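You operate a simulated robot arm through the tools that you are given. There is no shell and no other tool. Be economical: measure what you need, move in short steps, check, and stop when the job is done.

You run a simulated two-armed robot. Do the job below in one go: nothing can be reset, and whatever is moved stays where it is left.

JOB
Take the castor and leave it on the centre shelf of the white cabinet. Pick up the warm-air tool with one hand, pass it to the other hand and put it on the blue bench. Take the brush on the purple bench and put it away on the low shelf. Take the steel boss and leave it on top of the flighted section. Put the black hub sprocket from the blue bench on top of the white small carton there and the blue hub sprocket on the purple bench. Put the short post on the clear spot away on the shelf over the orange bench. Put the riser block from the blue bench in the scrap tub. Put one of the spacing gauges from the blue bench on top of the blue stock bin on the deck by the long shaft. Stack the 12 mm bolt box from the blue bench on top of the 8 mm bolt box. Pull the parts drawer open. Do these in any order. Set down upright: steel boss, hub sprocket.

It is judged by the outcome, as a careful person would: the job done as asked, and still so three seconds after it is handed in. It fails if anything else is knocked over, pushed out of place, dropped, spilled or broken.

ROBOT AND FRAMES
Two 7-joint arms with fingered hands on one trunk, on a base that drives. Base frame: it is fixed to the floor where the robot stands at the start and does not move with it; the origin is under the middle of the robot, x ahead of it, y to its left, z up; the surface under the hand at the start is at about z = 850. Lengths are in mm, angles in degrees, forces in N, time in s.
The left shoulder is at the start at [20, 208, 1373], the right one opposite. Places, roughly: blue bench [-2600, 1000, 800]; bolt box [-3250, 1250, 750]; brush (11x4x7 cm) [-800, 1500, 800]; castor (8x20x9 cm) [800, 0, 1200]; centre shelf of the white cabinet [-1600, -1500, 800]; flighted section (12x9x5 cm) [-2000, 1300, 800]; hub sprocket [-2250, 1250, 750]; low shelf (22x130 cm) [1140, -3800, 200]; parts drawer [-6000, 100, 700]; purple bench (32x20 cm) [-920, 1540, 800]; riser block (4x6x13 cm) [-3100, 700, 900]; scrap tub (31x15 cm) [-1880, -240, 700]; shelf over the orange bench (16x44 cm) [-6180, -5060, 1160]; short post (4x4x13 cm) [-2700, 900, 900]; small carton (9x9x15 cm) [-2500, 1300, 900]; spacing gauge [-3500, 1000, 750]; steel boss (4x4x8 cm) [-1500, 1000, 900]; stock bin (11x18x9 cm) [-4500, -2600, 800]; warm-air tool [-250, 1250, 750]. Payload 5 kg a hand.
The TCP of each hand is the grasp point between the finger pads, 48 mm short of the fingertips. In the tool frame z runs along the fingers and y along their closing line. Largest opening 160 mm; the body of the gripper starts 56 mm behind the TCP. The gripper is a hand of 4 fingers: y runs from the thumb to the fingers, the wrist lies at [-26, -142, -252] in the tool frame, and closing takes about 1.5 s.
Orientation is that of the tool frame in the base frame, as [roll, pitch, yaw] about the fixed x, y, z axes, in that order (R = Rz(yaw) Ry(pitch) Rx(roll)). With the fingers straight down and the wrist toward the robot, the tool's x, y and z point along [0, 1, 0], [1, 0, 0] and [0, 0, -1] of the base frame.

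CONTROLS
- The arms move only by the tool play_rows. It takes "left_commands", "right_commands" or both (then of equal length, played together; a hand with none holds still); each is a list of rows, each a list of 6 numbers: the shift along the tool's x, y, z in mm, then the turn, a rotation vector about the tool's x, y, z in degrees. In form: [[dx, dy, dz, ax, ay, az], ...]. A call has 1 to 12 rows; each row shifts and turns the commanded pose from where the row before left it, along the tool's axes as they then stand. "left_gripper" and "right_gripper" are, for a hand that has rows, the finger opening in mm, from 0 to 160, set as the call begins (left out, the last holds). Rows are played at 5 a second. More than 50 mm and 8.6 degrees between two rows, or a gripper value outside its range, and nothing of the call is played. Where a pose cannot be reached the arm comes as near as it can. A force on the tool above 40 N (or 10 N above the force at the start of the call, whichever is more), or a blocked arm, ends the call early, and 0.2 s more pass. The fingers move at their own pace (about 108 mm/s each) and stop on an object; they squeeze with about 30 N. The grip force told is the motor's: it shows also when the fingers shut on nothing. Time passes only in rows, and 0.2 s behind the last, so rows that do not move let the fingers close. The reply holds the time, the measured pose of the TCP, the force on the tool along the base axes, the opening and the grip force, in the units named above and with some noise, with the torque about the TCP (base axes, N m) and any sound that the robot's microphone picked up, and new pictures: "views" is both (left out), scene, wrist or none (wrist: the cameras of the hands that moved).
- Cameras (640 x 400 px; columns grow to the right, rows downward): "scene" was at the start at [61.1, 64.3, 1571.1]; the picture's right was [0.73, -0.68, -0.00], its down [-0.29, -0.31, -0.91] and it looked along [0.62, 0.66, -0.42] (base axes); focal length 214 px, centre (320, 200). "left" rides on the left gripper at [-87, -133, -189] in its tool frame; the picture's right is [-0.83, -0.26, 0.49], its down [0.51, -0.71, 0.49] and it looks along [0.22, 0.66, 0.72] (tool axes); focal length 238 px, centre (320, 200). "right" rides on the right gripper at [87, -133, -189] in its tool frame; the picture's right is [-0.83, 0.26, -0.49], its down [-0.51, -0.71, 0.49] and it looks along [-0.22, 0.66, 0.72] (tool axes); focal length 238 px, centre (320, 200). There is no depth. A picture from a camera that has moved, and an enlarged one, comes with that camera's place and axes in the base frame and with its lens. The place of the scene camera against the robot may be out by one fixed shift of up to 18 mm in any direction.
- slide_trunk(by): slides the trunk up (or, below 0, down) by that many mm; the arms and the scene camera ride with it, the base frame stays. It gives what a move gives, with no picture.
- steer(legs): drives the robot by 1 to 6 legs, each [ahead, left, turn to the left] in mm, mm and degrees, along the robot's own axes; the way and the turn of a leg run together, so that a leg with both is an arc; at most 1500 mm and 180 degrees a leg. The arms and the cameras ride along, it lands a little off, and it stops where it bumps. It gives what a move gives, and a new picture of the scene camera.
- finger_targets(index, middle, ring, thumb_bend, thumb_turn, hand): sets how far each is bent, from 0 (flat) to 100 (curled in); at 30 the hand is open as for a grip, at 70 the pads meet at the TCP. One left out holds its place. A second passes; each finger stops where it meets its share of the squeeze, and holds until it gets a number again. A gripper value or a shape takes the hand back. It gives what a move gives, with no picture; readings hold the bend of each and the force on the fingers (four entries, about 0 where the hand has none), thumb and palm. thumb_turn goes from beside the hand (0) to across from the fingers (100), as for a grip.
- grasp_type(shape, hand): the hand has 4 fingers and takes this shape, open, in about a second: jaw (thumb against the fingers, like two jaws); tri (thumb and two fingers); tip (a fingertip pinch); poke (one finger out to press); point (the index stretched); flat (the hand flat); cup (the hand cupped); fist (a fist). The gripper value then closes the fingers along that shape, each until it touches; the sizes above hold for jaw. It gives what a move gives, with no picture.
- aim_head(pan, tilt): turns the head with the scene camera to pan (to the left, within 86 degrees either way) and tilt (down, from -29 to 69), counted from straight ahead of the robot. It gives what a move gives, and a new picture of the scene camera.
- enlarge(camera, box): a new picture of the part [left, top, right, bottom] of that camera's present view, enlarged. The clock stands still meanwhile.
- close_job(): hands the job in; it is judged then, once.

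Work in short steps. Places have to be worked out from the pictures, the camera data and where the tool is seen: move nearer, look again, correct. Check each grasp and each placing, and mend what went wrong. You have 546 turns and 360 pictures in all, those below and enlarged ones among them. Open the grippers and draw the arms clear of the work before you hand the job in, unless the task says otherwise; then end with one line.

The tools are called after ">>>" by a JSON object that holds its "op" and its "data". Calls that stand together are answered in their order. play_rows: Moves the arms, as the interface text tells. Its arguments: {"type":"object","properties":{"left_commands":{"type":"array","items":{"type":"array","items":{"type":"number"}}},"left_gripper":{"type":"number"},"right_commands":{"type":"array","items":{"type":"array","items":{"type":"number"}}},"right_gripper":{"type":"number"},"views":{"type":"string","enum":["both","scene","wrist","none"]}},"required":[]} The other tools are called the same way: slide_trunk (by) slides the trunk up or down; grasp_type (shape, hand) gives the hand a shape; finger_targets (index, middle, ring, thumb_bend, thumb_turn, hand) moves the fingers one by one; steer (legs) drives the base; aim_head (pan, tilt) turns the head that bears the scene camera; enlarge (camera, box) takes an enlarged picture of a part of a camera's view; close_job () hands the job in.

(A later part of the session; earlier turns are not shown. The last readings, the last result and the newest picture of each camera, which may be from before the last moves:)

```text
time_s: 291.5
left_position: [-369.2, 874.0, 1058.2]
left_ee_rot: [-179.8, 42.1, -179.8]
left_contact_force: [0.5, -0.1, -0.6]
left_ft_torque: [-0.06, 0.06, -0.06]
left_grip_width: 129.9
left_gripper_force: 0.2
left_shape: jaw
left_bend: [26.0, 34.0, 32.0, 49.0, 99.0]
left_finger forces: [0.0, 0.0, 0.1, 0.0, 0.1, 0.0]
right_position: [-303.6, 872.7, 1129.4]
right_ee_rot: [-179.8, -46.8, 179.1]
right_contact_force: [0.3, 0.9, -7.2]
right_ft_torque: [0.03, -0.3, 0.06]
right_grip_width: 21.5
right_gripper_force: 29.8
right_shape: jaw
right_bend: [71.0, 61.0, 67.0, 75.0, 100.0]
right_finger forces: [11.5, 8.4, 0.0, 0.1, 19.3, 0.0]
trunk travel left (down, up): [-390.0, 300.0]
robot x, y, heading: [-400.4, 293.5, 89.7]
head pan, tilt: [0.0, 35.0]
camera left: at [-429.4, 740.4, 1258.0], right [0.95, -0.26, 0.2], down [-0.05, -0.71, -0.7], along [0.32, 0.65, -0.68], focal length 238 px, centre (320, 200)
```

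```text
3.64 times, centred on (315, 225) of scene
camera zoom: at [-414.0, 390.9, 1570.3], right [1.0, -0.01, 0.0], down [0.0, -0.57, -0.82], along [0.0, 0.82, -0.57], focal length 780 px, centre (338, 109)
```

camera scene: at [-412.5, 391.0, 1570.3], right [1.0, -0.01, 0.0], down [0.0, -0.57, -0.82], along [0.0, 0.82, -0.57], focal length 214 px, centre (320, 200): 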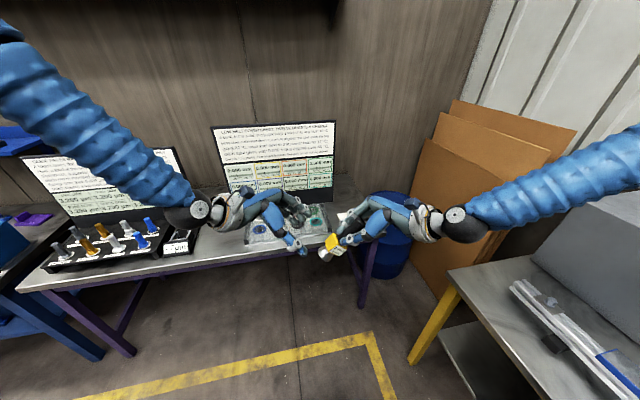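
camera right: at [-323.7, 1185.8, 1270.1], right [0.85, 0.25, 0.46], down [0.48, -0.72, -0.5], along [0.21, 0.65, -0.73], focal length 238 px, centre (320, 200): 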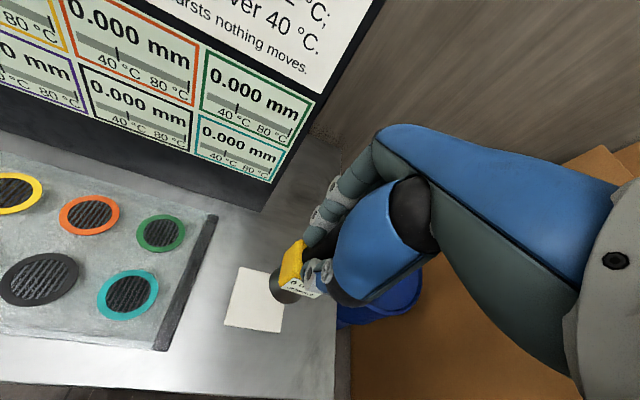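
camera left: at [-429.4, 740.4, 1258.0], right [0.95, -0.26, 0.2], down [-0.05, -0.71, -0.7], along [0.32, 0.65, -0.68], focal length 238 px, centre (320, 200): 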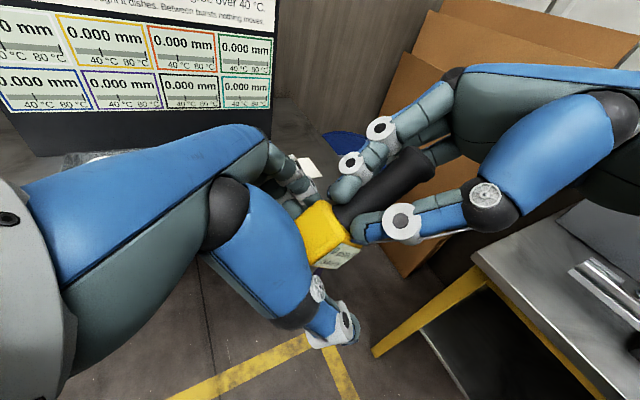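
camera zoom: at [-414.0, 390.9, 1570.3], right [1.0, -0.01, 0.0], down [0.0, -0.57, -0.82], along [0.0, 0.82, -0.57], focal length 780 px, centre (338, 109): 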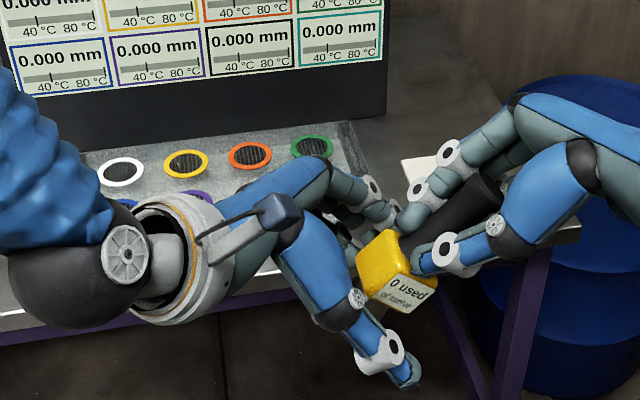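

Body lies between the left thumb and fingers. Close the left hand.

>>> {"op": "play_rows", "data": {"left_commands": [[0, 0, 0, 0, 0, 0], [0, 0, 0, 0, 0, 0], [0, 0, 0, 0, 0, 0], [0, 0, 0, 0, 0, 0], [0, 0, 0, 0, 0, 0], [0, 0, 0, 0, 0, 0], [0, 0, 0, 0, 0, 0]], "left_gripper": 20, "views": "wrist"}}

>>> {"op": "enlarge", "data": {"camera": "scene", "box": [230, 170, 400, 280]}}

```text
time_s: 293.1
left_position: [-368.6, 873.5, 1058.6]
left_ee_rot: [-179.9, 42.2, 179.9]
left_contact_force: [-0.6, -0.2, -0.2]
left_ft_torque: [-0.19, 0.13, -0.09]
left_grip_width: 29.2
left_gripper_force: 31.0
left_shape: jaw
left_bend: [73.0, 71.0, 66.0, 75.0, 100.0]
left_finger forces: [17.3, 4.1, 0.0, 0.1, 25.3, 0.1]
right_position: [-304.1, 872.5, 1128.4]
right_ee_rot: [-179.9, -46.8, 179.1]
right_contact_force: [0.9, 1.5, -0.6]
right_ft_torque: [0.33, -0.08, 0.01]
right_grip_width: 22.0
right_gripper_force: 29.8
right_shape: jaw
right_bend: [71.0, 61.0, 67.0, 75.0, 100.0]
right_finger forces: [13.4, 8.1, 0.1, 0.0, 21.0, 0.0]
trunk travel left (down, up): [-390.0, 300.0]
robot x, y, heading: [-407.8, 297.9, 89.5]
head pan, tilt: [0.0, 35.0]
camera left: at [-430.1, 739.8, 1258.1], right [0.95, -0.26, 0.2], down [-0.05, -0.71, -0.7], along [0.32, 0.65, -0.68], focal length 238 px, centre (320, 200)
```

left: 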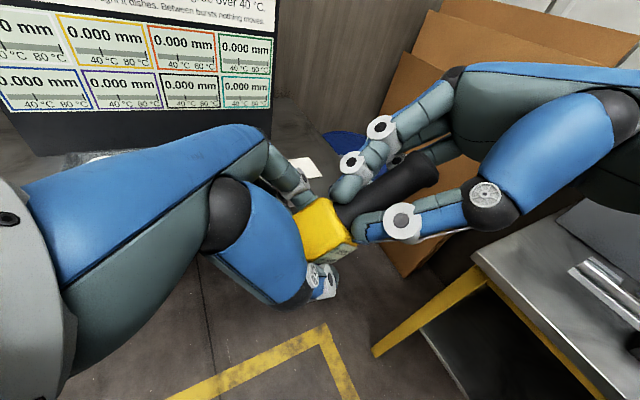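

```text
3.64 times, centred on (315, 225) of scene
camera zoom: at [-414.6, 390.4, 1570.4], right [1.0, -0.01, 0.0], down [0.0, -0.57, -0.82], along [0.01, 0.82, -0.57], focal length 780 px, centre (338, 109)
```

zoom: 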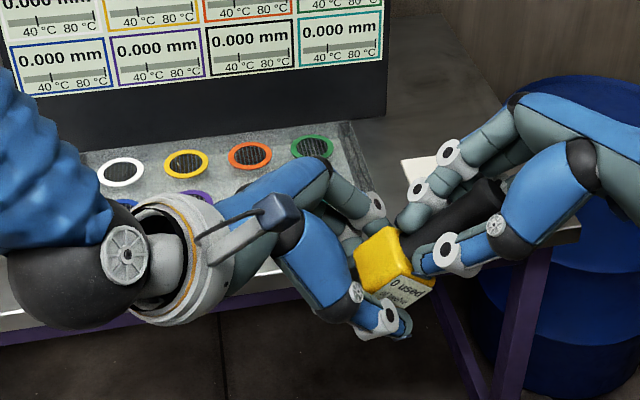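

Left grips the body (29 mm, 25 N). Release the right hand slightly and verify the left bears the weight.

>>> {"op": "play_rows", "data": {"right_commands": [[0, 0, 0, 0, 0, 0], [0, 0, 0, 0, 0, 0], [0, 0, 0, 0, 0, 0]], "right_gripper": 50, "views": "none"}}

>>> {"op": "enlarge", "data": {"camera": "left", "box": [200, 100, 520, 300]}}

```text
time_s: 293.9
left_position: [-369.1, 872.9, 1059.0]
left_ee_rot: [-179.9, 42.1, -179.9]
left_contact_force: [0.0, -0.2, -7.7]
left_ft_torque: [-0.06, 0.13, 0.02]
left_grip_width: 28.7
left_gripper_force: 30.3
left_shape: jaw
left_bend: [74.0, 71.0, 66.0, 76.0, 100.0]
left_finger forces: [17.0, 3.2, 0.0, 0.1, 23.5, 0.0]
right_position: [-303.0, 872.7, 1129.4]
right_ee_rot: [-180.0, -46.8, 179.1]
right_contact_force: [-0.2, 0.3, 0.8]
right_ft_torque: [0.01, -0.03, -0.01]
right_grip_width: 49.5
right_gripper_force: 0.0
right_shape: jaw
right_bend: [74.0, 54.0, 51.0, 74.0, 100.0]
right_finger forces: [0.0, 0.9, 0.1, 0.1, 0.1, 0.0]
trunk travel left (down, up): [-390.0, 300.0]
robot x, y, heading: [-406.3, 295.6, 89.5]
head pan, tilt: [0.0, 35.0]
```

```text
2.00 times, centred on (360, 200) of left
camera zoom: at [-430.0, 740.0, 1258.3], right [0.95, -0.26, 0.2], down [-0.05, -0.71, -0.7], along [0.32, 0.65, -0.68], focal length 477 px, centre (240, 200)
```

zoom: 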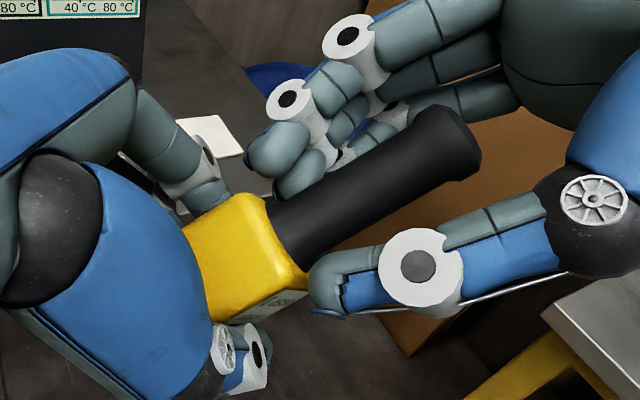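

Left bears all the weight. Open the right hand fully and withdraw it along its axis.

>>> {"op": "play_rows", "data": {"right_commands": [[0, 0, 0, 0, 0, 0], [0, 0, 0, 0, 0, 0], [0, 0, 0, 0, 0, 0], [0, 0, -20, 0, 0, 0], [0, 0, -40, 0, 0, 0], [0, 0, -45, 0, 0, 0], [0, 0, -45, 0, 0, 0]], "right_gripper": 130, "views": "scene"}}

```text
time_s: 295.5
left_position: [-367.6, 871.1, 1059.3]
left_ee_rot: [179.9, 42.2, 179.9]
left_contact_force: [1.0, -0.8, -6.5]
left_ft_torque: [0.05, 0.17, 0.05]
left_grip_width: 28.6
left_gripper_force: 30.2
left_shape: jaw
left_bend: [74.0, 71.0, 66.0, 76.0, 100.0]
left_finger forces: [16.8, 3.3, 0.0, 0.0, 23.7, 0.0]
right_position: [-195.5, 868.4, 1233.0]
right_ee_rot: [-179.9, -46.9, 179.3]
right_contact_force: [-0.1, -1.3, -0.9]
right_ft_torque: [0.1, 0.09, -0.1]
right_grip_width: 129.6
right_gripper_force: 0.0
right_shape: jaw
right_bend: [26.0, 34.0, 32.0, 50.0, 99.0]
right_finger forces: [0.0, 0.0, 0.0, 0.1, 0.0, 0.1]
trunk travel left (down, up): [-390.0, 300.0]
robot x, y, heading: [-403.1, 292.5, 89.5]
head pan, tilt: [0.0, 35.0]
camera scene: at [-413.5, 388.8, 1570.5], right [1.0, -0.01, 0.0], down [0.0, -0.57, -0.82], along [0.0, 0.82, -0.57], focal length 214 px, centre (320, 200)
```

scene: 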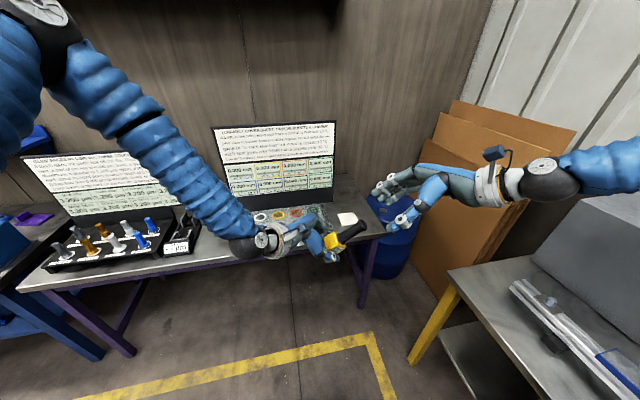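

Hand-over done. Level both hands.

>>> {"op": "play_rows", "data": {"left_commands": [[20, 0, -10, 0, 7, 0], [20, 0, -10, 0, 7, 0], [20, 0, -10, 0, 7, 0], [20, 0, -10, 0, 7, 0], [20, 0, 0, 0, 7, 0], [20, 0, 0, 0, 7, 0]], "right_commands": [[0, 0, 0, 0, -7.8, 0], [0, 0, 0, 0, -7.8, 0], [0, 0, 0, 0, -7.8, 0], [0, 0, 0, 0, -7.8, 0], [0, 0, 0, 0, -7.8, 0], [0, 0, 0, 0, -7.8, 0]], "views": "none"}}

>>> {"op": "steer", "data": {"legs": [[0, 0, 11], [-150, 850, 0], [0, 800, 0]]}}

>>> {"op": "aim_head", "data": {"pan": 0, "tilt": 32}}

```text
time_s: 296.9
left_position: [-498.0, 874.2, 1043.3]
left_ee_rot: [180.0, 0.1, 180.0]
left_contact_force: [-0.8, -0.5, -6.6]
left_ft_torque: [0.0, 0.07, -0.04]
left_grip_width: 28.3
left_gripper_force: 29.9
left_shape: jaw
left_bend: [74.0, 71.0, 66.0, 76.0, 100.0]
left_finger forces: [17.5, 3.3, 0.0, 0.0, 24.0, 0.1]
right_position: [-195.1, 868.4, 1232.2]
right_ee_rot: [179.9, 0.0, 179.2]
right_contact_force: [-1.1, -0.2, 1.2]
right_ft_torque: [0.05, -0.05, -0.03]
right_grip_width: 129.8
right_gripper_force: 0.2
right_shape: jaw
right_bend: [26.0, 34.0, 32.0, 50.0, 99.0]
right_finger forces: [0.0, 0.0, 0.0, 0.0, 0.1, 0.0]
trunk travel left (down, up): [-390.0, 300.0]
robot x, y, heading: [-402.6, 293.4, 89.5]
head pan, tilt: [0.0, 35.0]
```

```text
time_s: 303.9
left_position: [-1641.5, 510.8, 1042.0]
left_ee_rot: [-179.8, 0.4, -161.8]
left_contact_force: [-4.0, -0.5, -7.8]
left_ft_torque: [0.0, -0.12, -0.07]
left_grip_width: 28.5
left_gripper_force: 30.2
left_shape: jaw
left_bend: [74.0, 71.0, 66.0, 76.0, 100.0]
left_finger forces: [18.0, 3.5, 0.0, 0.0, 24.3, 0.1]
right_position: [-1358.0, 603.7, 1233.5]
right_ee_rot: [180.0, 0.1, -162.3]
right_contact_force: [-1.1, -0.4, 0.7]
right_ft_torque: [0.09, -0.23, -0.06]
right_grip_width: 129.6
right_gripper_force: 0.0
right_shape: jaw
right_bend: [26.0, 34.0, 32.0, 50.0, 99.0]
right_finger forces: [0.1, 0.0, 0.0, 0.1, 0.0, 0.0]
trunk travel left (down, up): [-390.0, 300.0]
robot x, y, heading: [-1369.5, -7.4, 108.4]
head pan, tilt: [0.0, 35.0]
stopped in leg 3: the robot was blocked; the commanded pose is now the measured one
camera scene: at [-1417.3, 81.4, 1570.4], right [0.95, 0.31, 0.0], down [0.18, -0.54, -0.82], along [-0.25, 0.78, -0.57], focal length 214 px, centre (320, 200)
```

scene: 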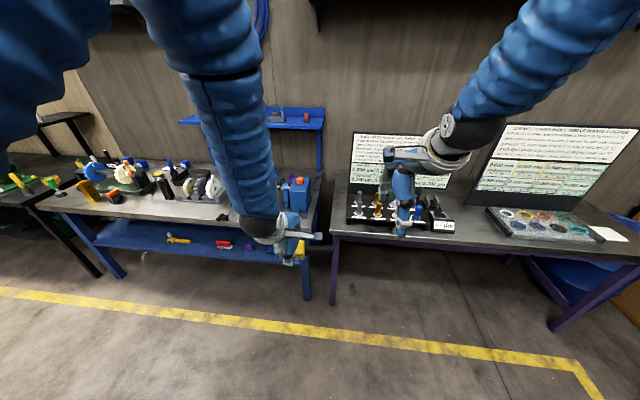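

```text
time_s: 304.5
left_position: [-1640.6, 513.2, 1041.1]
left_ee_rot: [-179.9, 0.3, -161.8]
left_contact_force: [-0.7, 0.0, -7.1]
left_ft_torque: [-0.07, 0.08, -0.05]
left_grip_width: 28.6
left_gripper_force: 30.2
left_shape: jaw
left_bend: [74.0, 71.0, 66.0, 76.0, 100.0]
left_finger forces: [17.9, 3.4, 0.0, 0.0, 24.3, 0.1]
right_position: [-1355.0, 604.4, 1231.6]
right_ee_rot: [-179.9, -0.1, -162.5]
right_contact_force: [-0.5, -0.3, -0.1]
right_ft_torque: [0.0, -0.07, -0.01]
right_grip_width: 129.8
right_gripper_force: 0.0
right_shape: jaw
right_bend: [26.0, 34.0, 32.0, 50.0, 99.0]
right_finger forces: [0.1, 0.1, 0.1, 0.1, 0.1, 0.1]
trunk travel left (down, up): [-390.0, 300.0]
robot x, y, heading: [-1371.8, -9.2, 107.9]
head pan, tilt: [0.0, 32.0]
camera scene: at [-1414.8, 84.2, 1575.0], right [0.95, 0.31, 0.0], down [0.17, -0.5, -0.85], along [-0.26, 0.81, -0.53], focal length 214 px, centre (320, 200)
```

scene: 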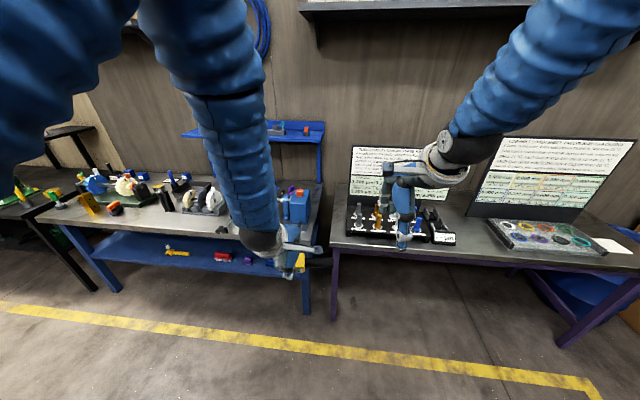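

The robot bumped something on the left (white table probably); move forward away, and go toward the blue bench.

>>> {"op": "steer", "data": {"legs": [[250, 0, 0], [150, 640, -9]]}}

>>> {"op": "aim_head", "data": {"pan": 70, "tilt": 32}}

>>> {"op": "aim_head", "data": {"pan": 8, "tilt": 38}}

```text
time_s: 309.5
left_position: [-2276.1, 783.8, 1041.7]
left_ee_rot: [-179.9, 0.0, -171.2]
left_contact_force: [0.3, 0.8, -7.1]
left_ft_torque: [-0.02, 0.15, -0.02]
left_grip_width: 28.6
left_gripper_force: 29.7
left_shape: jaw
left_bend: [74.0, 71.0, 66.0, 76.0, 100.0]
left_finger forces: [18.0, 3.2, 0.0, 0.0, 24.2, 0.0]
right_position: [-1980.1, 828.9, 1233.1]
right_ee_rot: [-179.9, -0.2, -171.9]
right_contact_force: [0.3, 0.6, 0.5]
right_ft_torque: [0.01, -0.08, 0.0]
right_grip_width: 129.8
right_gripper_force: 0.0
right_shape: jaw
right_bend: [26.0, 34.0, 32.0, 50.0, 99.0]
right_finger forces: [0.0, 0.1, 0.0, 0.0, 0.1, 0.0]
trunk travel left (down, up): [-390.0, 300.0]
robot x, y, heading: [-2099.3, 224.2, 99.0]
head pan, tilt: [0.0, 32.0]
camera scene: at [-2123.6, 323.0, 1575.0], right [0.99, 0.15, 0.0], down [0.08, -0.52, -0.85], along [-0.13, 0.84, -0.53], focal length 214 px, centre (320, 200)
```

scene: 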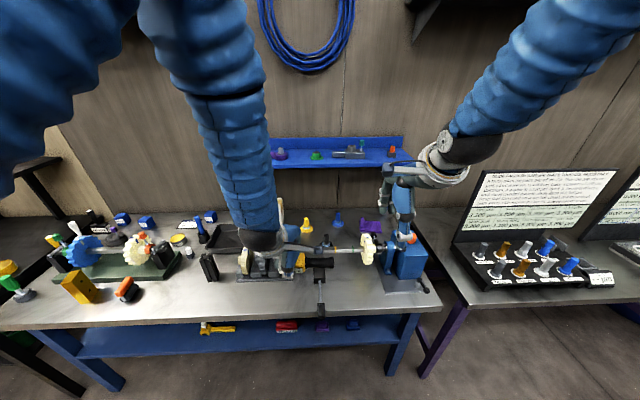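

```text
time_s: 310.9
left_position: [-2276.3, 784.6, 1042.4]
left_ee_rot: [-179.8, 0.1, -171.1]
left_contact_force: [0.7, 0.4, -7.3]
left_ft_torque: [-0.03, 0.2, 0.01]
left_grip_width: 28.7
left_gripper_force: 30.2
left_shape: jaw
left_bend: [74.0, 71.0, 66.0, 76.0, 100.0]
left_finger forces: [18.0, 3.3, 0.0, 0.0, 24.2, 0.0]
right_position: [-1980.0, 829.1, 1232.4]
right_ee_rot: [-179.9, -0.1, -171.9]
right_contact_force: [0.0, -0.2, -0.1]
right_ft_torque: [-0.02, -0.04, 0.02]
right_grip_width: 129.9
right_gripper_force: 0.0
right_shape: jaw
right_bend: [26.0, 34.0, 32.0, 50.0, 99.0]
right_finger forces: [0.0, 0.0, 0.0, 0.0, 0.0, 0.0]
trunk travel left (down, up): [-390.0, 300.0]
robot x, y, heading: [-2094.1, 226.0, 98.7]
head pan, tilt: [70.0, 32.0]
camera scene: at [-2197.4, 252.0, 1575.1], right [0.2, 0.98, 0.0], down [0.52, -0.1, -0.85], along [-0.83, 0.17, -0.53], focal length 214 px, centre (320, 200)
```

scene: 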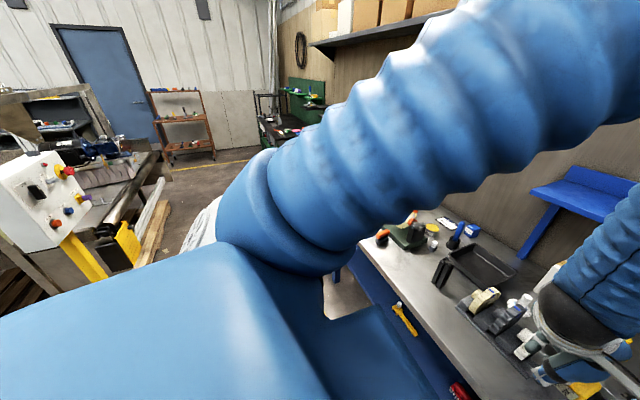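

```text
time_s: 312.3
left_position: [-2277.3, 784.7, 1042.5]
left_ee_rot: [-179.9, 0.1, -171.2]
left_contact_force: [0.2, -1.0, -7.0]
left_ft_torque: [-0.04, 0.18, -0.01]
left_grip_width: 28.5
left_gripper_force: 29.7
left_shape: jaw
left_bend: [74.0, 71.0, 66.0, 76.0, 100.0]
left_finger forces: [18.0, 3.2, 0.1, 0.0, 24.2, 0.0]
right_position: [-1980.0, 828.5, 1232.5]
right_ee_rot: [-179.9, -0.1, -171.8]
right_contact_force: [-0.2, 0.1, 0.8]
right_ft_torque: [-0.01, -0.02, 0.02]
right_grip_width: 129.6
right_gripper_force: 0.1
right_shape: jaw
right_bend: [26.0, 34.0, 32.0, 50.0, 99.0]
right_finger forces: [0.0, 0.0, 0.1, 0.0, 0.0, 0.0]
trunk travel left (down, up): [-390.0, 300.0]
robot x, y, heading: [-2096.2, 225.1, 98.6]
head pan, tilt: [8.0, 38.0]
camera scene: at [-2134.5, 317.1, 1565.8], right [0.96, 0.29, 0.0], down [0.18, -0.59, -0.79], along [-0.23, 0.75, -0.62], focal length 214 px, centre (320, 200)
```

scene: 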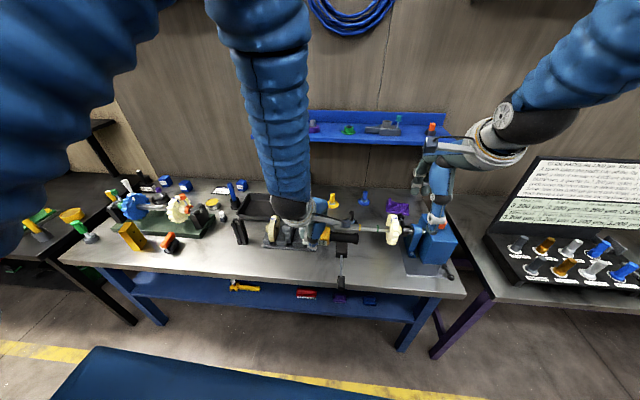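

Choose the front strip near (-2080,900) in front of the machine. Shift the base so the left hand is above it and view with the wrist camera.

>>> {"op": "steer", "data": {"legs": [[70, -204, 0]]}}

>>> {"op": "enlarge", "data": {"camera": "left", "box": [0, 0, 640, 400]}}

```text
time_s: 313.9
left_position: [-2087.1, 884.0, 1043.5]
left_ee_rot: [-179.9, 0.2, -171.3]
left_contact_force: [0.4, -0.3, -7.2]
left_ft_torque: [-0.06, 0.23, 0.03]
left_grip_width: 28.7
left_gripper_force: 30.3
left_shape: jaw
left_bend: [74.0, 71.0, 66.0, 76.0, 100.0]
left_finger forces: [17.9, 3.3, 0.1, 0.0, 24.2, 0.0]
right_position: [-1788.4, 926.9, 1232.4]
right_ee_rot: [-180.0, -0.2, -172.1]
right_contact_force: [1.0, 0.8, -0.4]
right_ft_torque: [-0.05, 0.06, 0.01]
right_grip_width: 129.7
right_gripper_force: 0.0
right_shape: jaw
right_bend: [26.0, 34.0, 32.0, 50.0, 99.0]
right_finger forces: [0.0, 0.1, 0.0, 0.0, 0.1, 0.1]
trunk travel left (down, up): [-390.0, 300.0]
robot x, y, heading: [-1907.4, 325.3, 98.5]
head pan, tilt: [8.0, 38.0]
camera scene: at [-1945.3, 417.1, 1565.8], right [0.96, 0.28, 0.0], down [0.17, -0.59, -0.79], along [-0.22, 0.75, -0.62], focal length 214 px, centre (320, 200)
```

scene: 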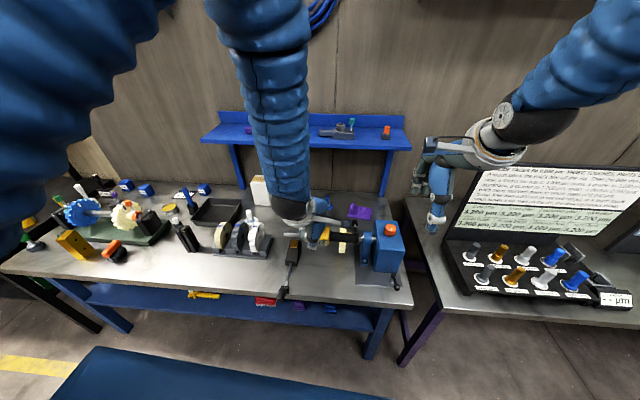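

```text
1.00 times, centred on (320, 200) of left (not enlarged: the box is as wide or as high as the picture)
camera zoom: at [-1980.2, 766.7, 1232.7], right [0.86, -0.13, -0.48], down [-0.39, -0.78, -0.49], along [-0.31, 0.61, -0.72], focal length 238 px, centre (320, 200)
```

zoom: 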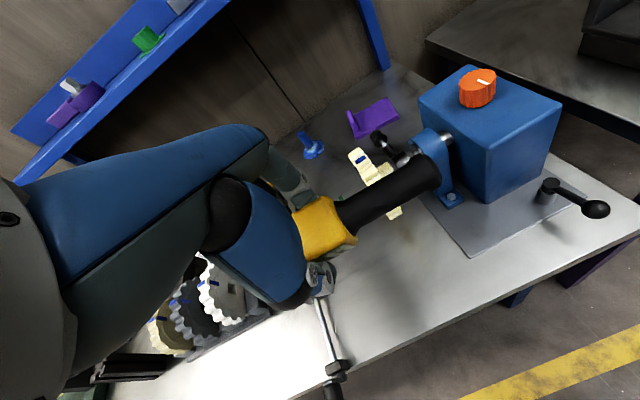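

Free patch between the crank bar and the motor plate around (-2060,885). Shift over it and lower part way.

>>> {"op": "play_rows", "data": {"left_commands": [[-16, -5, 30, 0, 0, 0], [0, 0, 45, 0, 0, 0], [0, 0, 45, 0, 0, 0], [0, 0, 40, 0, 0, 0]], "views": "both"}}

>>> {"op": "enlarge", "data": {"camera": "scene", "box": [260, 190, 420, 310]}}

```text
time_s: 314.9
left_position: [-2068.7, 886.1, 881.8]
left_ee_rot: [-179.9, 0.1, -171.4]
left_contact_force: [-1.5, 3.7, -5.6]
left_ft_torque: [-0.28, 0.12, 0.0]
left_grip_width: 28.6
left_gripper_force: 29.8
left_shape: jaw
left_bend: [74.0, 71.0, 66.0, 76.0, 100.0]
left_finger forces: [18.4, 3.3, 0.1, 0.0, 23.6, 0.0]
right_position: [-1789.9, 928.7, 1231.3]
right_ee_rot: [-179.9, -0.2, -172.2]
right_contact_force: [0.2, 0.3, -1.5]
right_ft_torque: [-0.07, -0.02, -0.05]
right_grip_width: 129.7
right_gripper_force: 0.0
right_shape: jaw
right_bend: [26.0, 34.0, 32.0, 50.0, 99.0]
right_finger forces: [0.1, 0.0, 0.0, 0.1, 0.0, 0.0]
trunk travel left (down, up): [-390.0, 300.0]
robot x, y, heading: [-1908.9, 323.7, 98.5]
head pan, tilt: [8.0, 38.0]
camera scene: at [-1946.4, 418.1, 1565.7], right [0.96, 0.28, 0.0], down [0.18, -0.59, -0.79], along [-0.22, 0.75, -0.62], focal length 214 px, centre (320, 200)
camera left: at [-1962.7, 766.1, 1071.4], right [0.86, -0.13, -0.48], down [-0.39, -0.78, -0.49], along [-0.31, 0.62, -0.72], focal length 238 px, centre (320, 200)
```

scene: 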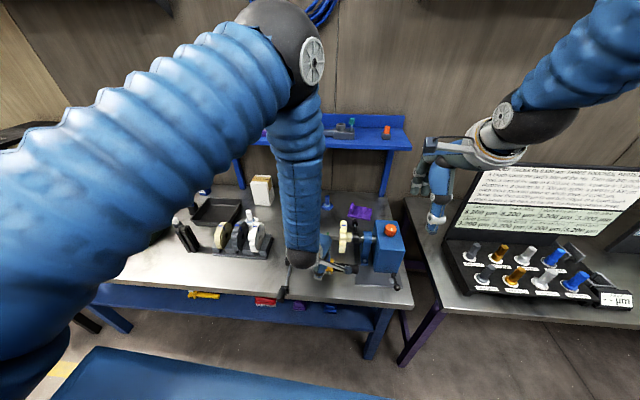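
left: 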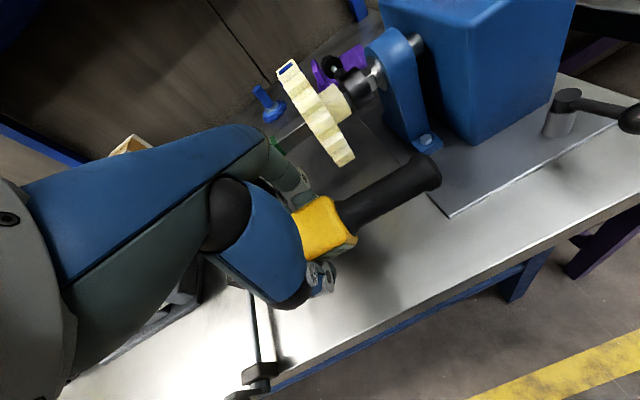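

```text
3.33 times, centred on (340, 250) of scene
camera zoom: at [-1946.4, 418.1, 1565.7], right [0.96, 0.28, 0.0], down [0.18, -0.59, -0.79], along [-0.22, 0.75, -0.62], focal length 715 px, centre (253, 33)
```

zoom: 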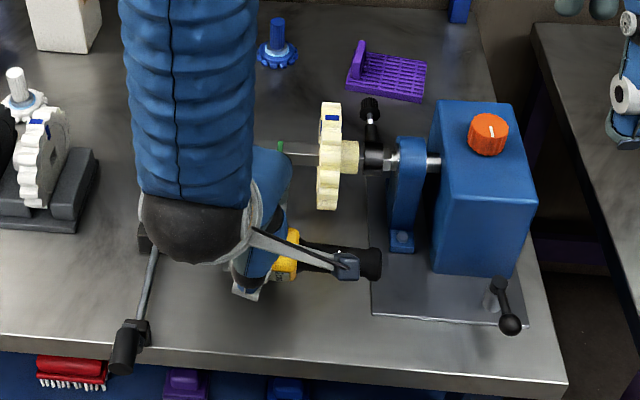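

Shift slightly left and lower in small steps until contact.

>>> {"op": "play_rows", "data": {"left_commands": [[12, 0, 8, 0, 0, 0], [0, 0, 8, 0, 0, 0], [0, 0, 6, 0, 0, 0], [0, 0, 0, 0, 0, 0]], "views": "none"}}

>>> {"op": "enlarge", "data": {"camera": "left", "box": [220, 140, 460, 320]}}

```text
time_s: 315.9
left_position: [-2081.7, 880.2, 859.7]
left_ee_rot: [-179.9, 0.1, -171.4]
left_contact_force: [-0.2, 0.4, -7.1]
left_ft_torque: [-0.06, 0.21, 0.0]
left_grip_width: 28.6
left_gripper_force: 29.8
left_shape: jaw
left_bend: [74.0, 71.0, 66.0, 76.0, 100.0]
left_finger forces: [18.1, 3.2, 0.0, 0.1, 24.0, 0.0]
right_position: [-1789.2, 927.0, 1232.2]
right_ee_rot: [-179.9, -0.1, -172.1]
right_contact_force: [0.2, -0.5, 0.5]
right_ft_torque: [-0.01, 0.04, -0.01]
right_grip_width: 129.7
right_gripper_force: 0.1
right_shape: jaw
right_bend: [26.0, 34.0, 32.0, 50.0, 99.0]
right_finger forces: [0.1, 0.1, 0.0, 0.1, 0.1, 0.1]
trunk travel left (down, up): [-390.0, 300.0]
robot x, y, heading: [-1906.8, 324.9, 98.5]
head pan, tilt: [8.0, 38.0]
```

```text
2.22 times, centred on (340, 230) of left
camera zoom: at [-1975.8, 762.1, 1050.5], right [0.86, -0.13, -0.48], down [-0.39, -0.78, -0.49], along [-0.31, 0.61, -0.72], focal length 530 px, centre (276, 133)
```

zoom: 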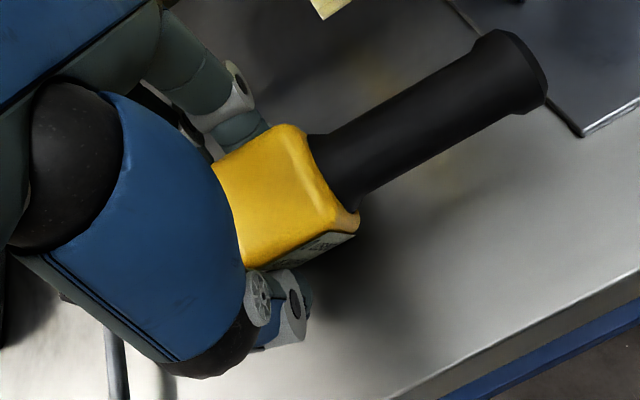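

No contact yet at 860; continue.

>>> {"op": "play_rows", "data": {"left_commands": [[0, 0, 5, 0, 0, 0], [0, 0, 5, 0, 0, 0], [0, 0, 5, 0, 0, 0], [0, 0, 0, 0, 0, 0]], "views": "none"}}

```text
time_s: 317.1
left_position: [-2081.9, 881.9, 848.5]
left_ee_rot: [179.8, 0.3, -171.2]
left_contact_force: [1.4, -8.5, 24.8]
left_ft_torque: [-0.88, -0.18, -0.05]
left_grip_width: 29.6
left_gripper_force: 30.2
left_shape: jaw
left_bend: [74.0, 71.0, 66.0, 76.0, 100.0]
left_finger forces: [29.5, 2.5, 0.0, 0.0, 50.0, 0.0]
right_position: [-1789.1, 925.5, 1234.5]
right_ee_rot: [180.0, -0.1, -172.1]
right_contact_force: [-0.2, 0.6, 0.0]
right_ft_torque: [-0.05, -0.01, 0.01]
right_grip_width: 129.4
right_gripper_force: 0.1
right_shape: jaw
right_bend: [26.0, 34.0, 32.0, 50.0, 99.0]
right_finger forces: [0.1, 0.1, 0.1, 0.1, 0.0, 0.0]
trunk travel left (down, up): [-390.0, 300.0]
robot x, y, heading: [-1912.1, 329.2, 98.8]
head pan, tilt: [8.0, 38.0]
stopped in row 4 (left hand): the force on the tool passed its limit at 41 N (the readings are from after the stop); the commanded pose is now the measured one
```

Fingertips touch the bench while the tool would still be ~30 mm up. I'll regrip with the fingertips instead: lift, let the right hand take the handle again briefly.

>>> {"op": "play_rows", "data": {"left_commands": [[0, 0, -40, 0, 0, 0], [0, 0, -40, 0, 0, 0], [0, 0, -40, 0, 0, 0], [0, 0, -40, 0, 0, 0], [0, 0, -40, 0, 0, 0], [0, 0, 0, 0, -7, 0], [0, 0, 0, 0, -7, 0], [0, 0, 0, 0, -7, 0], [0, 0, 0, 0, -7, 0], [0, 0, 0, 0, -7, 0], [0, 0, 0, 0, -7, 0]], "right_commands": [[0, 0, 0, 0, 0, 0], [0, 0, 0, 0, 0, 0], [39, 0, 3, 0, 0, 0], [39, 0, 3, 0, 0, 0], [39, 0, 3, 0, 0, 0], [0, 0, 0, 0, 7.8, 0], [0, 0, 0, 0, 7.8, 0], [0, 0, 0, 0, 7.8, 0], [0, 0, 0, 0, 7.8, 0], [0, 0, 0, 0, 7.8, 0], [0, 0, 0, 0, 7.8, 0]], "views": "scene"}}

>>> {"op": "enlarge", "data": {"camera": "left", "box": [0, 0, 640, 400]}}

```text
time_s: 319.5
left_position: [-2080.2, 882.4, 1046.4]
left_ee_rot: [179.7, 42.2, -171.6]
left_contact_force: [1.0, 1.1, -6.5]
left_ft_torque: [-0.12, 0.3, -0.01]
left_grip_width: 28.7
left_gripper_force: 30.1
left_shape: jaw
left_bend: [74.0, 71.0, 66.0, 76.0, 100.0]
left_finger forces: [18.9, 3.1, 0.1, 0.0, 24.4, 0.1]
right_position: [-1905.4, 912.5, 1223.5]
right_ee_rot: [-179.8, -47.0, -172.2]
right_contact_force: [0.2, 0.6, 1.2]
right_ft_torque: [-0.04, -0.07, 0.06]
right_grip_width: 129.9
right_gripper_force: 0.1
right_shape: jaw
right_bend: [26.0, 34.0, 32.0, 50.0, 99.0]
right_finger forces: [0.0, 0.0, 0.1, 0.0, 0.0, 0.0]
trunk travel left (down, up): [-390.0, 300.0]
robot x, y, heading: [-1909.9, 331.0, 98.5]
head pan, tilt: [8.0, 38.0]
camera scene: at [-1945.8, 418.0, 1565.7], right [0.96, 0.28, 0.0], down [0.17, -0.59, -0.79], along [-0.22, 0.75, -0.62], focal length 214 px, centre (320, 200)
```

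scene: 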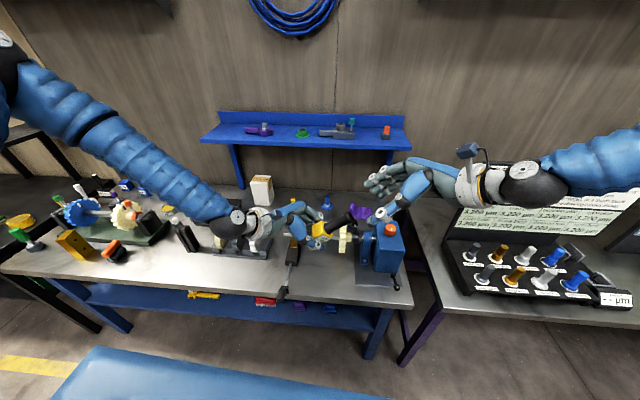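

```text
1.00 times, centred on (320, 200) of left (not enlarged: the box is as wide or as high as the picture)
camera zoom: at [-2122.6, 741.4, 1245.8], right [0.97, -0.12, 0.2], down [0.06, -0.7, -0.71], along [0.22, 0.7, -0.68], focal length 238 px, centre (320, 200)
```

zoom: 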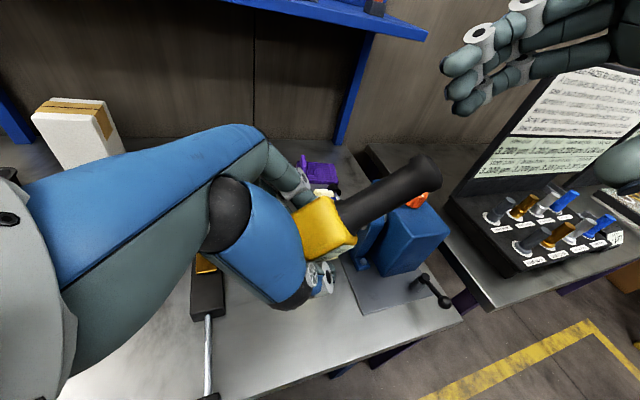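

Advance the right hand onto the handle.

>>> {"op": "play_rows", "data": {"right_commands": [[0, -3, 35, 0, 0, 0], [0, 0, 35, 0, 0, 0], [-1, 0, 35, 0, 0, 0], [0, 0, 25, 0, 0, 0], [0, 0, 20, 0, 0, 0]], "views": "none"}}

>>> {"op": "enlarge", "data": {"camera": "left", "box": [200, 80, 520, 300]}}

```text
time_s: 320.7
left_position: [-2082.1, 882.0, 1046.6]
left_ee_rot: [179.7, 42.3, -171.5]
left_contact_force: [-0.7, 1.2, -7.0]
left_ft_torque: [-0.06, 0.1, 0.01]
left_grip_width: 28.6
left_gripper_force: 30.1
left_shape: jaw
left_bend: [74.0, 71.0, 66.0, 76.0, 100.0]
left_finger forces: [18.8, 3.0, 0.2, 0.1, 24.5, 0.1]
right_position: [-2014.0, 894.4, 1121.6]
right_ee_rot: [-179.7, -46.9, -172.3]
right_contact_force: [0.1, 1.2, 0.1]
right_ft_torque: [-0.03, 0.01, -0.01]
right_grip_width: 129.9
right_gripper_force: 0.1
right_shape: jaw
right_bend: [26.0, 34.0, 32.0, 50.0, 99.0]
right_finger forces: [0.0, 0.0, 0.1, 0.1, 0.0, 0.1]
trunk travel left (down, up): [-390.0, 300.0]
robot x, y, heading: [-1905.4, 325.9, 98.5]
head pan, tilt: [8.0, 38.0]
```

```text
1.82 times, centred on (360, 190) of left
camera zoom: at [-2123.7, 740.7, 1245.6], right [0.97, -0.11, 0.2], down [0.06, -0.71, -0.71], along [0.22, 0.7, -0.68], focal length 433 px, centre (247, 218)
```

zoom: 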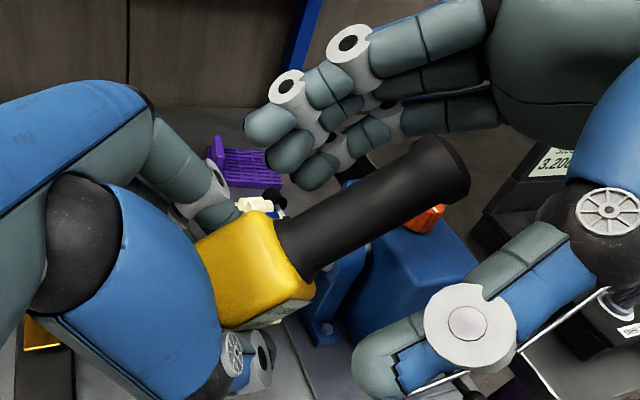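

Handle is between right thumb and fingers. Close the right hand.

>>> {"op": "play_rows", "data": {"right_commands": [[0, 0, 0, 0, 0, 0], [0, 0, 0, 0, 0, 0], [0, 0, 0, 0, 0, 0], [0, 0, 0, 0, 0, 0], [0, 0, 0, 0, 0, 0], [0, 0, 0, 0, 0, 0], [0, 0, 0, 0, 0, 0], [0, 0, 0, 0, 0, 0]], "right_gripper": 10, "views": "none"}}

>>> {"op": "enlarge", "data": {"camera": "left", "box": [200, 80, 520, 300]}}

```text
time_s: 322.5
left_position: [-2082.2, 881.8, 1047.7]
left_ee_rot: [179.7, 42.2, -171.7]
left_contact_force: [1.2, 2.8, -7.8]
left_ft_torque: [-0.26, 0.18, 0.06]
left_grip_width: 28.8
left_gripper_force: 30.3
left_shape: jaw
left_bend: [74.0, 71.0, 66.0, 76.0, 100.0]
left_finger forces: [21.6, 3.0, 0.1, 0.0, 23.1, 0.0]
right_position: [-2015.0, 892.6, 1121.9]
right_ee_rot: [-179.9, -46.8, -172.1]
right_contact_force: [-1.6, -3.4, -0.8]
right_ft_torque: [-0.06, 0.05, 0.09]
right_grip_width: 17.7
right_gripper_force: 30.1
right_shape: jaw
right_bend: [71.0, 62.0, 69.0, 74.0, 100.0]
right_finger forces: [10.3, 9.0, 0.0, 0.1, 24.6, 0.0]
trunk travel left (down, up): [-390.0, 300.0]
robot x, y, heading: [-1907.7, 326.8, 98.5]
head pan, tilt: [8.0, 38.0]
```

```text
1.82 times, centred on (360, 190) of left
camera zoom: at [-2123.1, 740.4, 1245.9], right [0.97, -0.11, 0.2], down [0.06, -0.71, -0.71], along [0.22, 0.7, -0.68], focal length 433 px, centre (247, 218)
```

zoom: 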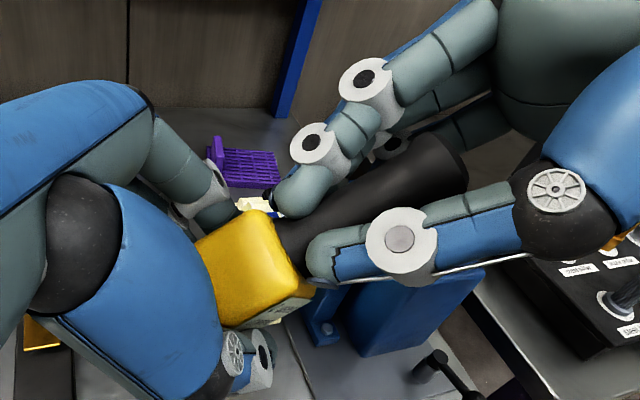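

Right holds the handle again. Open the left a little, draw it back 28 mm, and re-close with the fingertips.

>>> {"op": "play_rows", "data": {"left_commands": [[0, 0, 0, 0, 0, 0], [0, 0, 0, 0, 0, 0], [0, 0, 0, 0, 0, 0], [0, 0, -14, 0, 0, 0], [0, 0, -14, 0, 0, 0]], "left_gripper": 65, "views": "none"}}

>>> {"op": "enlarge", "data": {"camera": "left", "box": [200, 80, 520, 300]}}

```text
time_s: 323.7
left_position: [-2099.8, 878.5, 1067.4]
left_ee_rot: [179.8, 42.2, -171.5]
left_contact_force: [0.3, 0.1, 0.5]
left_ft_torque: [0.03, -0.02, 0.01]
left_grip_width: 64.9
left_gripper_force: 0.0
left_shape: jaw
left_bend: [74.0, 49.0, 46.0, 72.0, 100.0]
left_finger forces: [0.0, 0.0, 0.0, 0.0, 0.0, 0.1]
right_position: [-2015.2, 892.6, 1121.1]
right_ee_rot: [-179.8, -46.9, -172.2]
right_contact_force: [0.1, 0.8, 0.8]
right_ft_torque: [0.04, -0.36, -0.01]
right_grip_width: 17.4
right_gripper_force: 30.1
right_shape: jaw
right_bend: [71.0, 62.0, 69.0, 74.0, 100.0]
right_finger forces: [10.4, 13.5, 0.0, 0.0, 22.4, 0.0]
trunk travel left (down, up): [-390.0, 300.0]
robot x, y, heading: [-1907.2, 322.0, 98.7]
head pan, tilt: [8.0, 38.0]
```

```text
1.82 times, centred on (360, 190) of left
camera zoom: at [-2141.6, 737.6, 1266.8], right [0.97, -0.12, 0.2], down [0.06, -0.71, -0.71], along [0.22, 0.7, -0.68], focal length 433 px, centre (247, 218)
```

zoom: 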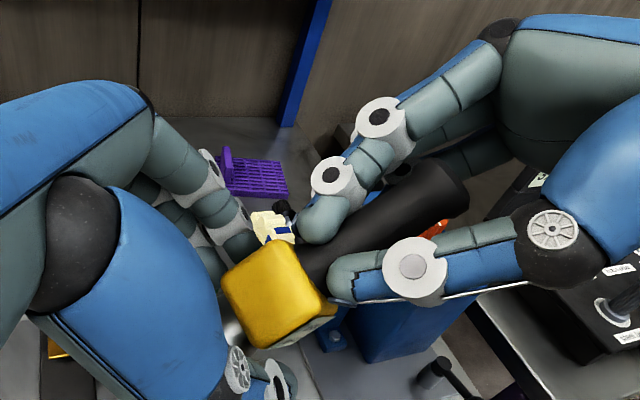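

Re-check readings before re-closing.

>>> {"op": "play_rows", "data": {"left_commands": [[0, 0, 0, 0, 0, 0]], "views": "none"}}

>>> {"op": "enlarge", "data": {"camera": "scene", "box": [260, 170, 440, 290]}}

```text
time_s: 324.1
left_position: [-2100.0, 878.8, 1067.4]
left_ee_rot: [179.7, 42.2, -171.5]
left_contact_force: [-1.0, -0.6, 0.4]
left_ft_torque: [0.0, -0.01, 0.01]
left_grip_width: 64.7
left_gripper_force: 0.1
left_shape: jaw
left_bend: [74.0, 49.0, 46.0, 72.0, 100.0]
left_finger forces: [0.0, 0.0, 0.1, 0.0, 0.0, 0.0]
right_position: [-2014.6, 893.3, 1120.3]
right_ee_rot: [-179.8, -46.9, -172.2]
right_contact_force: [0.3, 0.1, 0.3]
right_ft_torque: [0.08, -0.36, 0.0]
right_grip_width: 17.0
right_gripper_force: 30.1
right_shape: jaw
right_bend: [71.0, 62.0, 69.0, 74.0, 100.0]
right_finger forces: [10.3, 13.6, 0.0, 0.1, 22.4, 0.0]
trunk travel left (down, up): [-390.0, 300.0]
robot x, y, heading: [-1907.9, 326.5, 98.5]
head pan, tilt: [8.0, 38.0]
```

```text
3.33 times, centred on (350, 230) of scene
camera zoom: at [-1946.4, 416.4, 1565.8], right [0.96, 0.28, 0.0], down [0.18, -0.59, -0.79], along [-0.22, 0.76, -0.62], focal length 715 px, centre (220, 100)
```

zoom: 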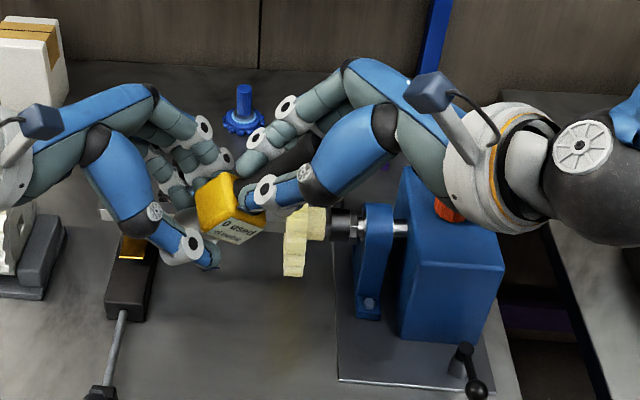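

Close the left fingertips on the body again.

>>> {"op": "play_rows", "data": {"left_commands": [[0, 0, 0, 0, 0, 0], [0, 0, 0, 0, 0, 0], [0, 0, 0, 0, 0, 0], [0, 0, 0, 0, 0, 0], [0, 0, 0, 0, 0, 0], [0, 0, 0, 0, 0, 0]], "left_gripper": 10, "views": "none"}}

>>> {"op": "enlarge", "data": {"camera": "left", "box": [200, 80, 520, 300]}}

```text
time_s: 325.5
left_position: [-2100.5, 878.9, 1067.5]
left_ee_rot: [179.8, 42.1, -171.5]
left_contact_force: [1.0, -2.6, 0.0]
left_ft_torque: [0.1, 0.0, -0.09]
left_grip_width: 48.4
left_gripper_force: 29.5
left_shape: jaw
left_bend: [74.0, 57.0, 57.0, 74.0, 100.0]
left_finger forces: [13.5, 9.4, 0.0, 0.0, 24.7, 0.0]
right_position: [-2014.4, 893.6, 1121.0]
right_ee_rot: [-179.8, -46.8, -172.2]
right_contact_force: [-1.2, 1.7, -1.2]
right_ft_torque: [0.14, -0.32, -0.16]
right_grip_width: 17.2
right_gripper_force: 29.9
right_shape: jaw
right_bend: [71.0, 62.0, 69.0, 74.0, 100.0]
right_finger forces: [12.0, 13.9, 0.0, 0.0, 22.0, 0.0]
trunk travel left (down, up): [-390.0, 300.0]
robot x, y, heading: [-1907.0, 325.8, 98.5]
head pan, tilt: [8.0, 38.0]
```

```text
1.82 times, centred on (360, 190) of left
camera zoom: at [-2141.4, 737.6, 1266.5], right [0.97, -0.11, 0.2], down [0.06, -0.71, -0.71], along [0.22, 0.7, -0.68], focal length 433 px, centre (247, 218)
```

zoom: 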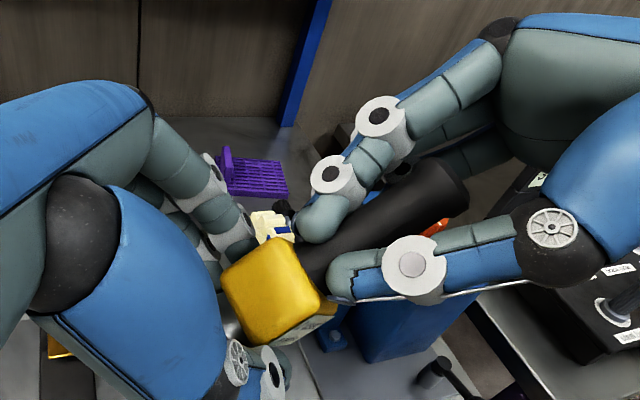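

Firm grip on the body now (48 mm). Release and withdraw the right.

>>> {"op": "play_rows", "data": {"right_commands": [[0, 0, 0, 0, 0, 0], [0, 0, 0, 0, 0, 0], [0, 0, 0, 0, 0, 0]], "right_gripper": 60, "views": "none"}}

>>> {"op": "play_rows", "data": {"right_commands": [[0, 0, 0, 0, 0, 0], [0, 0, 0, 0, 0, 0], [0, 0, 0, 0, 0, 0], [0, 0, -20, 0, 0, 0], [0, 0, -45, 0, 0, 0], [0, 0, -45, 0, 0, 0], [0, 0, -45, 0, 0, 0]], "right_gripper": 140, "views": "scene"}}

```text
time_s: 326.3
left_position: [-2100.5, 879.6, 1067.0]
left_ee_rot: [179.7, 42.1, -171.6]
left_contact_force: [-0.7, 0.6, 0.2]
left_ft_torque: [-0.08, 0.27, 0.01]
left_grip_width: 46.9
left_gripper_force: 29.7
left_shape: jaw
left_bend: [74.0, 57.0, 57.0, 75.0, 100.0]
left_finger forces: [11.9, 10.7, 0.1, 0.0, 23.6, 0.1]
right_position: [-2015.2, 893.0, 1122.3]
right_ee_rot: [-179.9, -46.9, -172.1]
right_contact_force: [-0.1, 0.3, -0.3]
right_ft_torque: [0.02, 0.03, -0.03]
right_grip_width: 59.8
right_gripper_force: 0.0
right_shape: jaw
right_bend: [74.0, 50.0, 48.0, 73.0, 100.0]
right_finger forces: [0.0, 0.0, 0.0, 0.0, 0.1, 0.0]
trunk travel left (down, up): [-390.0, 300.0]
robot x, y, heading: [-1906.5, 327.2, 98.5]
head pan, tilt: [8.0, 38.0]
```

```text
time_s: 327.9
left_position: [-2098.0, 877.8, 1068.6]
left_ee_rot: [179.7, 42.1, -171.7]
left_contact_force: [1.7, -0.7, 0.2]
left_ft_torque: [-0.05, 0.41, 0.09]
left_grip_width: 46.5
left_gripper_force: 30.6
left_shape: jaw
left_bend: [74.0, 57.0, 57.0, 75.0, 100.0]
left_finger forces: [11.8, 10.9, 0.1, 0.0, 23.6, 0.1]
right_position: [-1899.0, 907.6, 1226.4]
right_ee_rot: [-179.8, -47.0, -172.1]
right_contact_force: [0.2, -1.2, -0.9]
right_ft_torque: [0.05, 0.1, -0.07]
right_grip_width: 139.9
right_gripper_force: 0.1
right_shape: jaw
right_bend: [27.0, 32.0, 31.0, 42.0, 98.0]
right_finger forces: [0.0, 0.1, 0.1, 0.1, 0.0, 0.0]
trunk travel left (down, up): [-390.0, 300.0]
robot x, y, heading: [-1906.2, 325.9, 98.3]
head pan, tilt: [8.0, 38.0]
camera scene: at [-1944.4, 415.0, 1566.0], right [0.96, 0.29, 0.0], down [0.17, -0.59, -0.79], along [-0.23, 0.76, -0.62], focal length 214 px, centre (320, 200)
```

scene: 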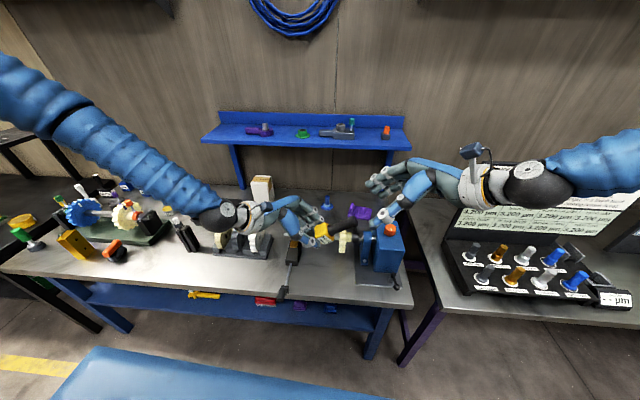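

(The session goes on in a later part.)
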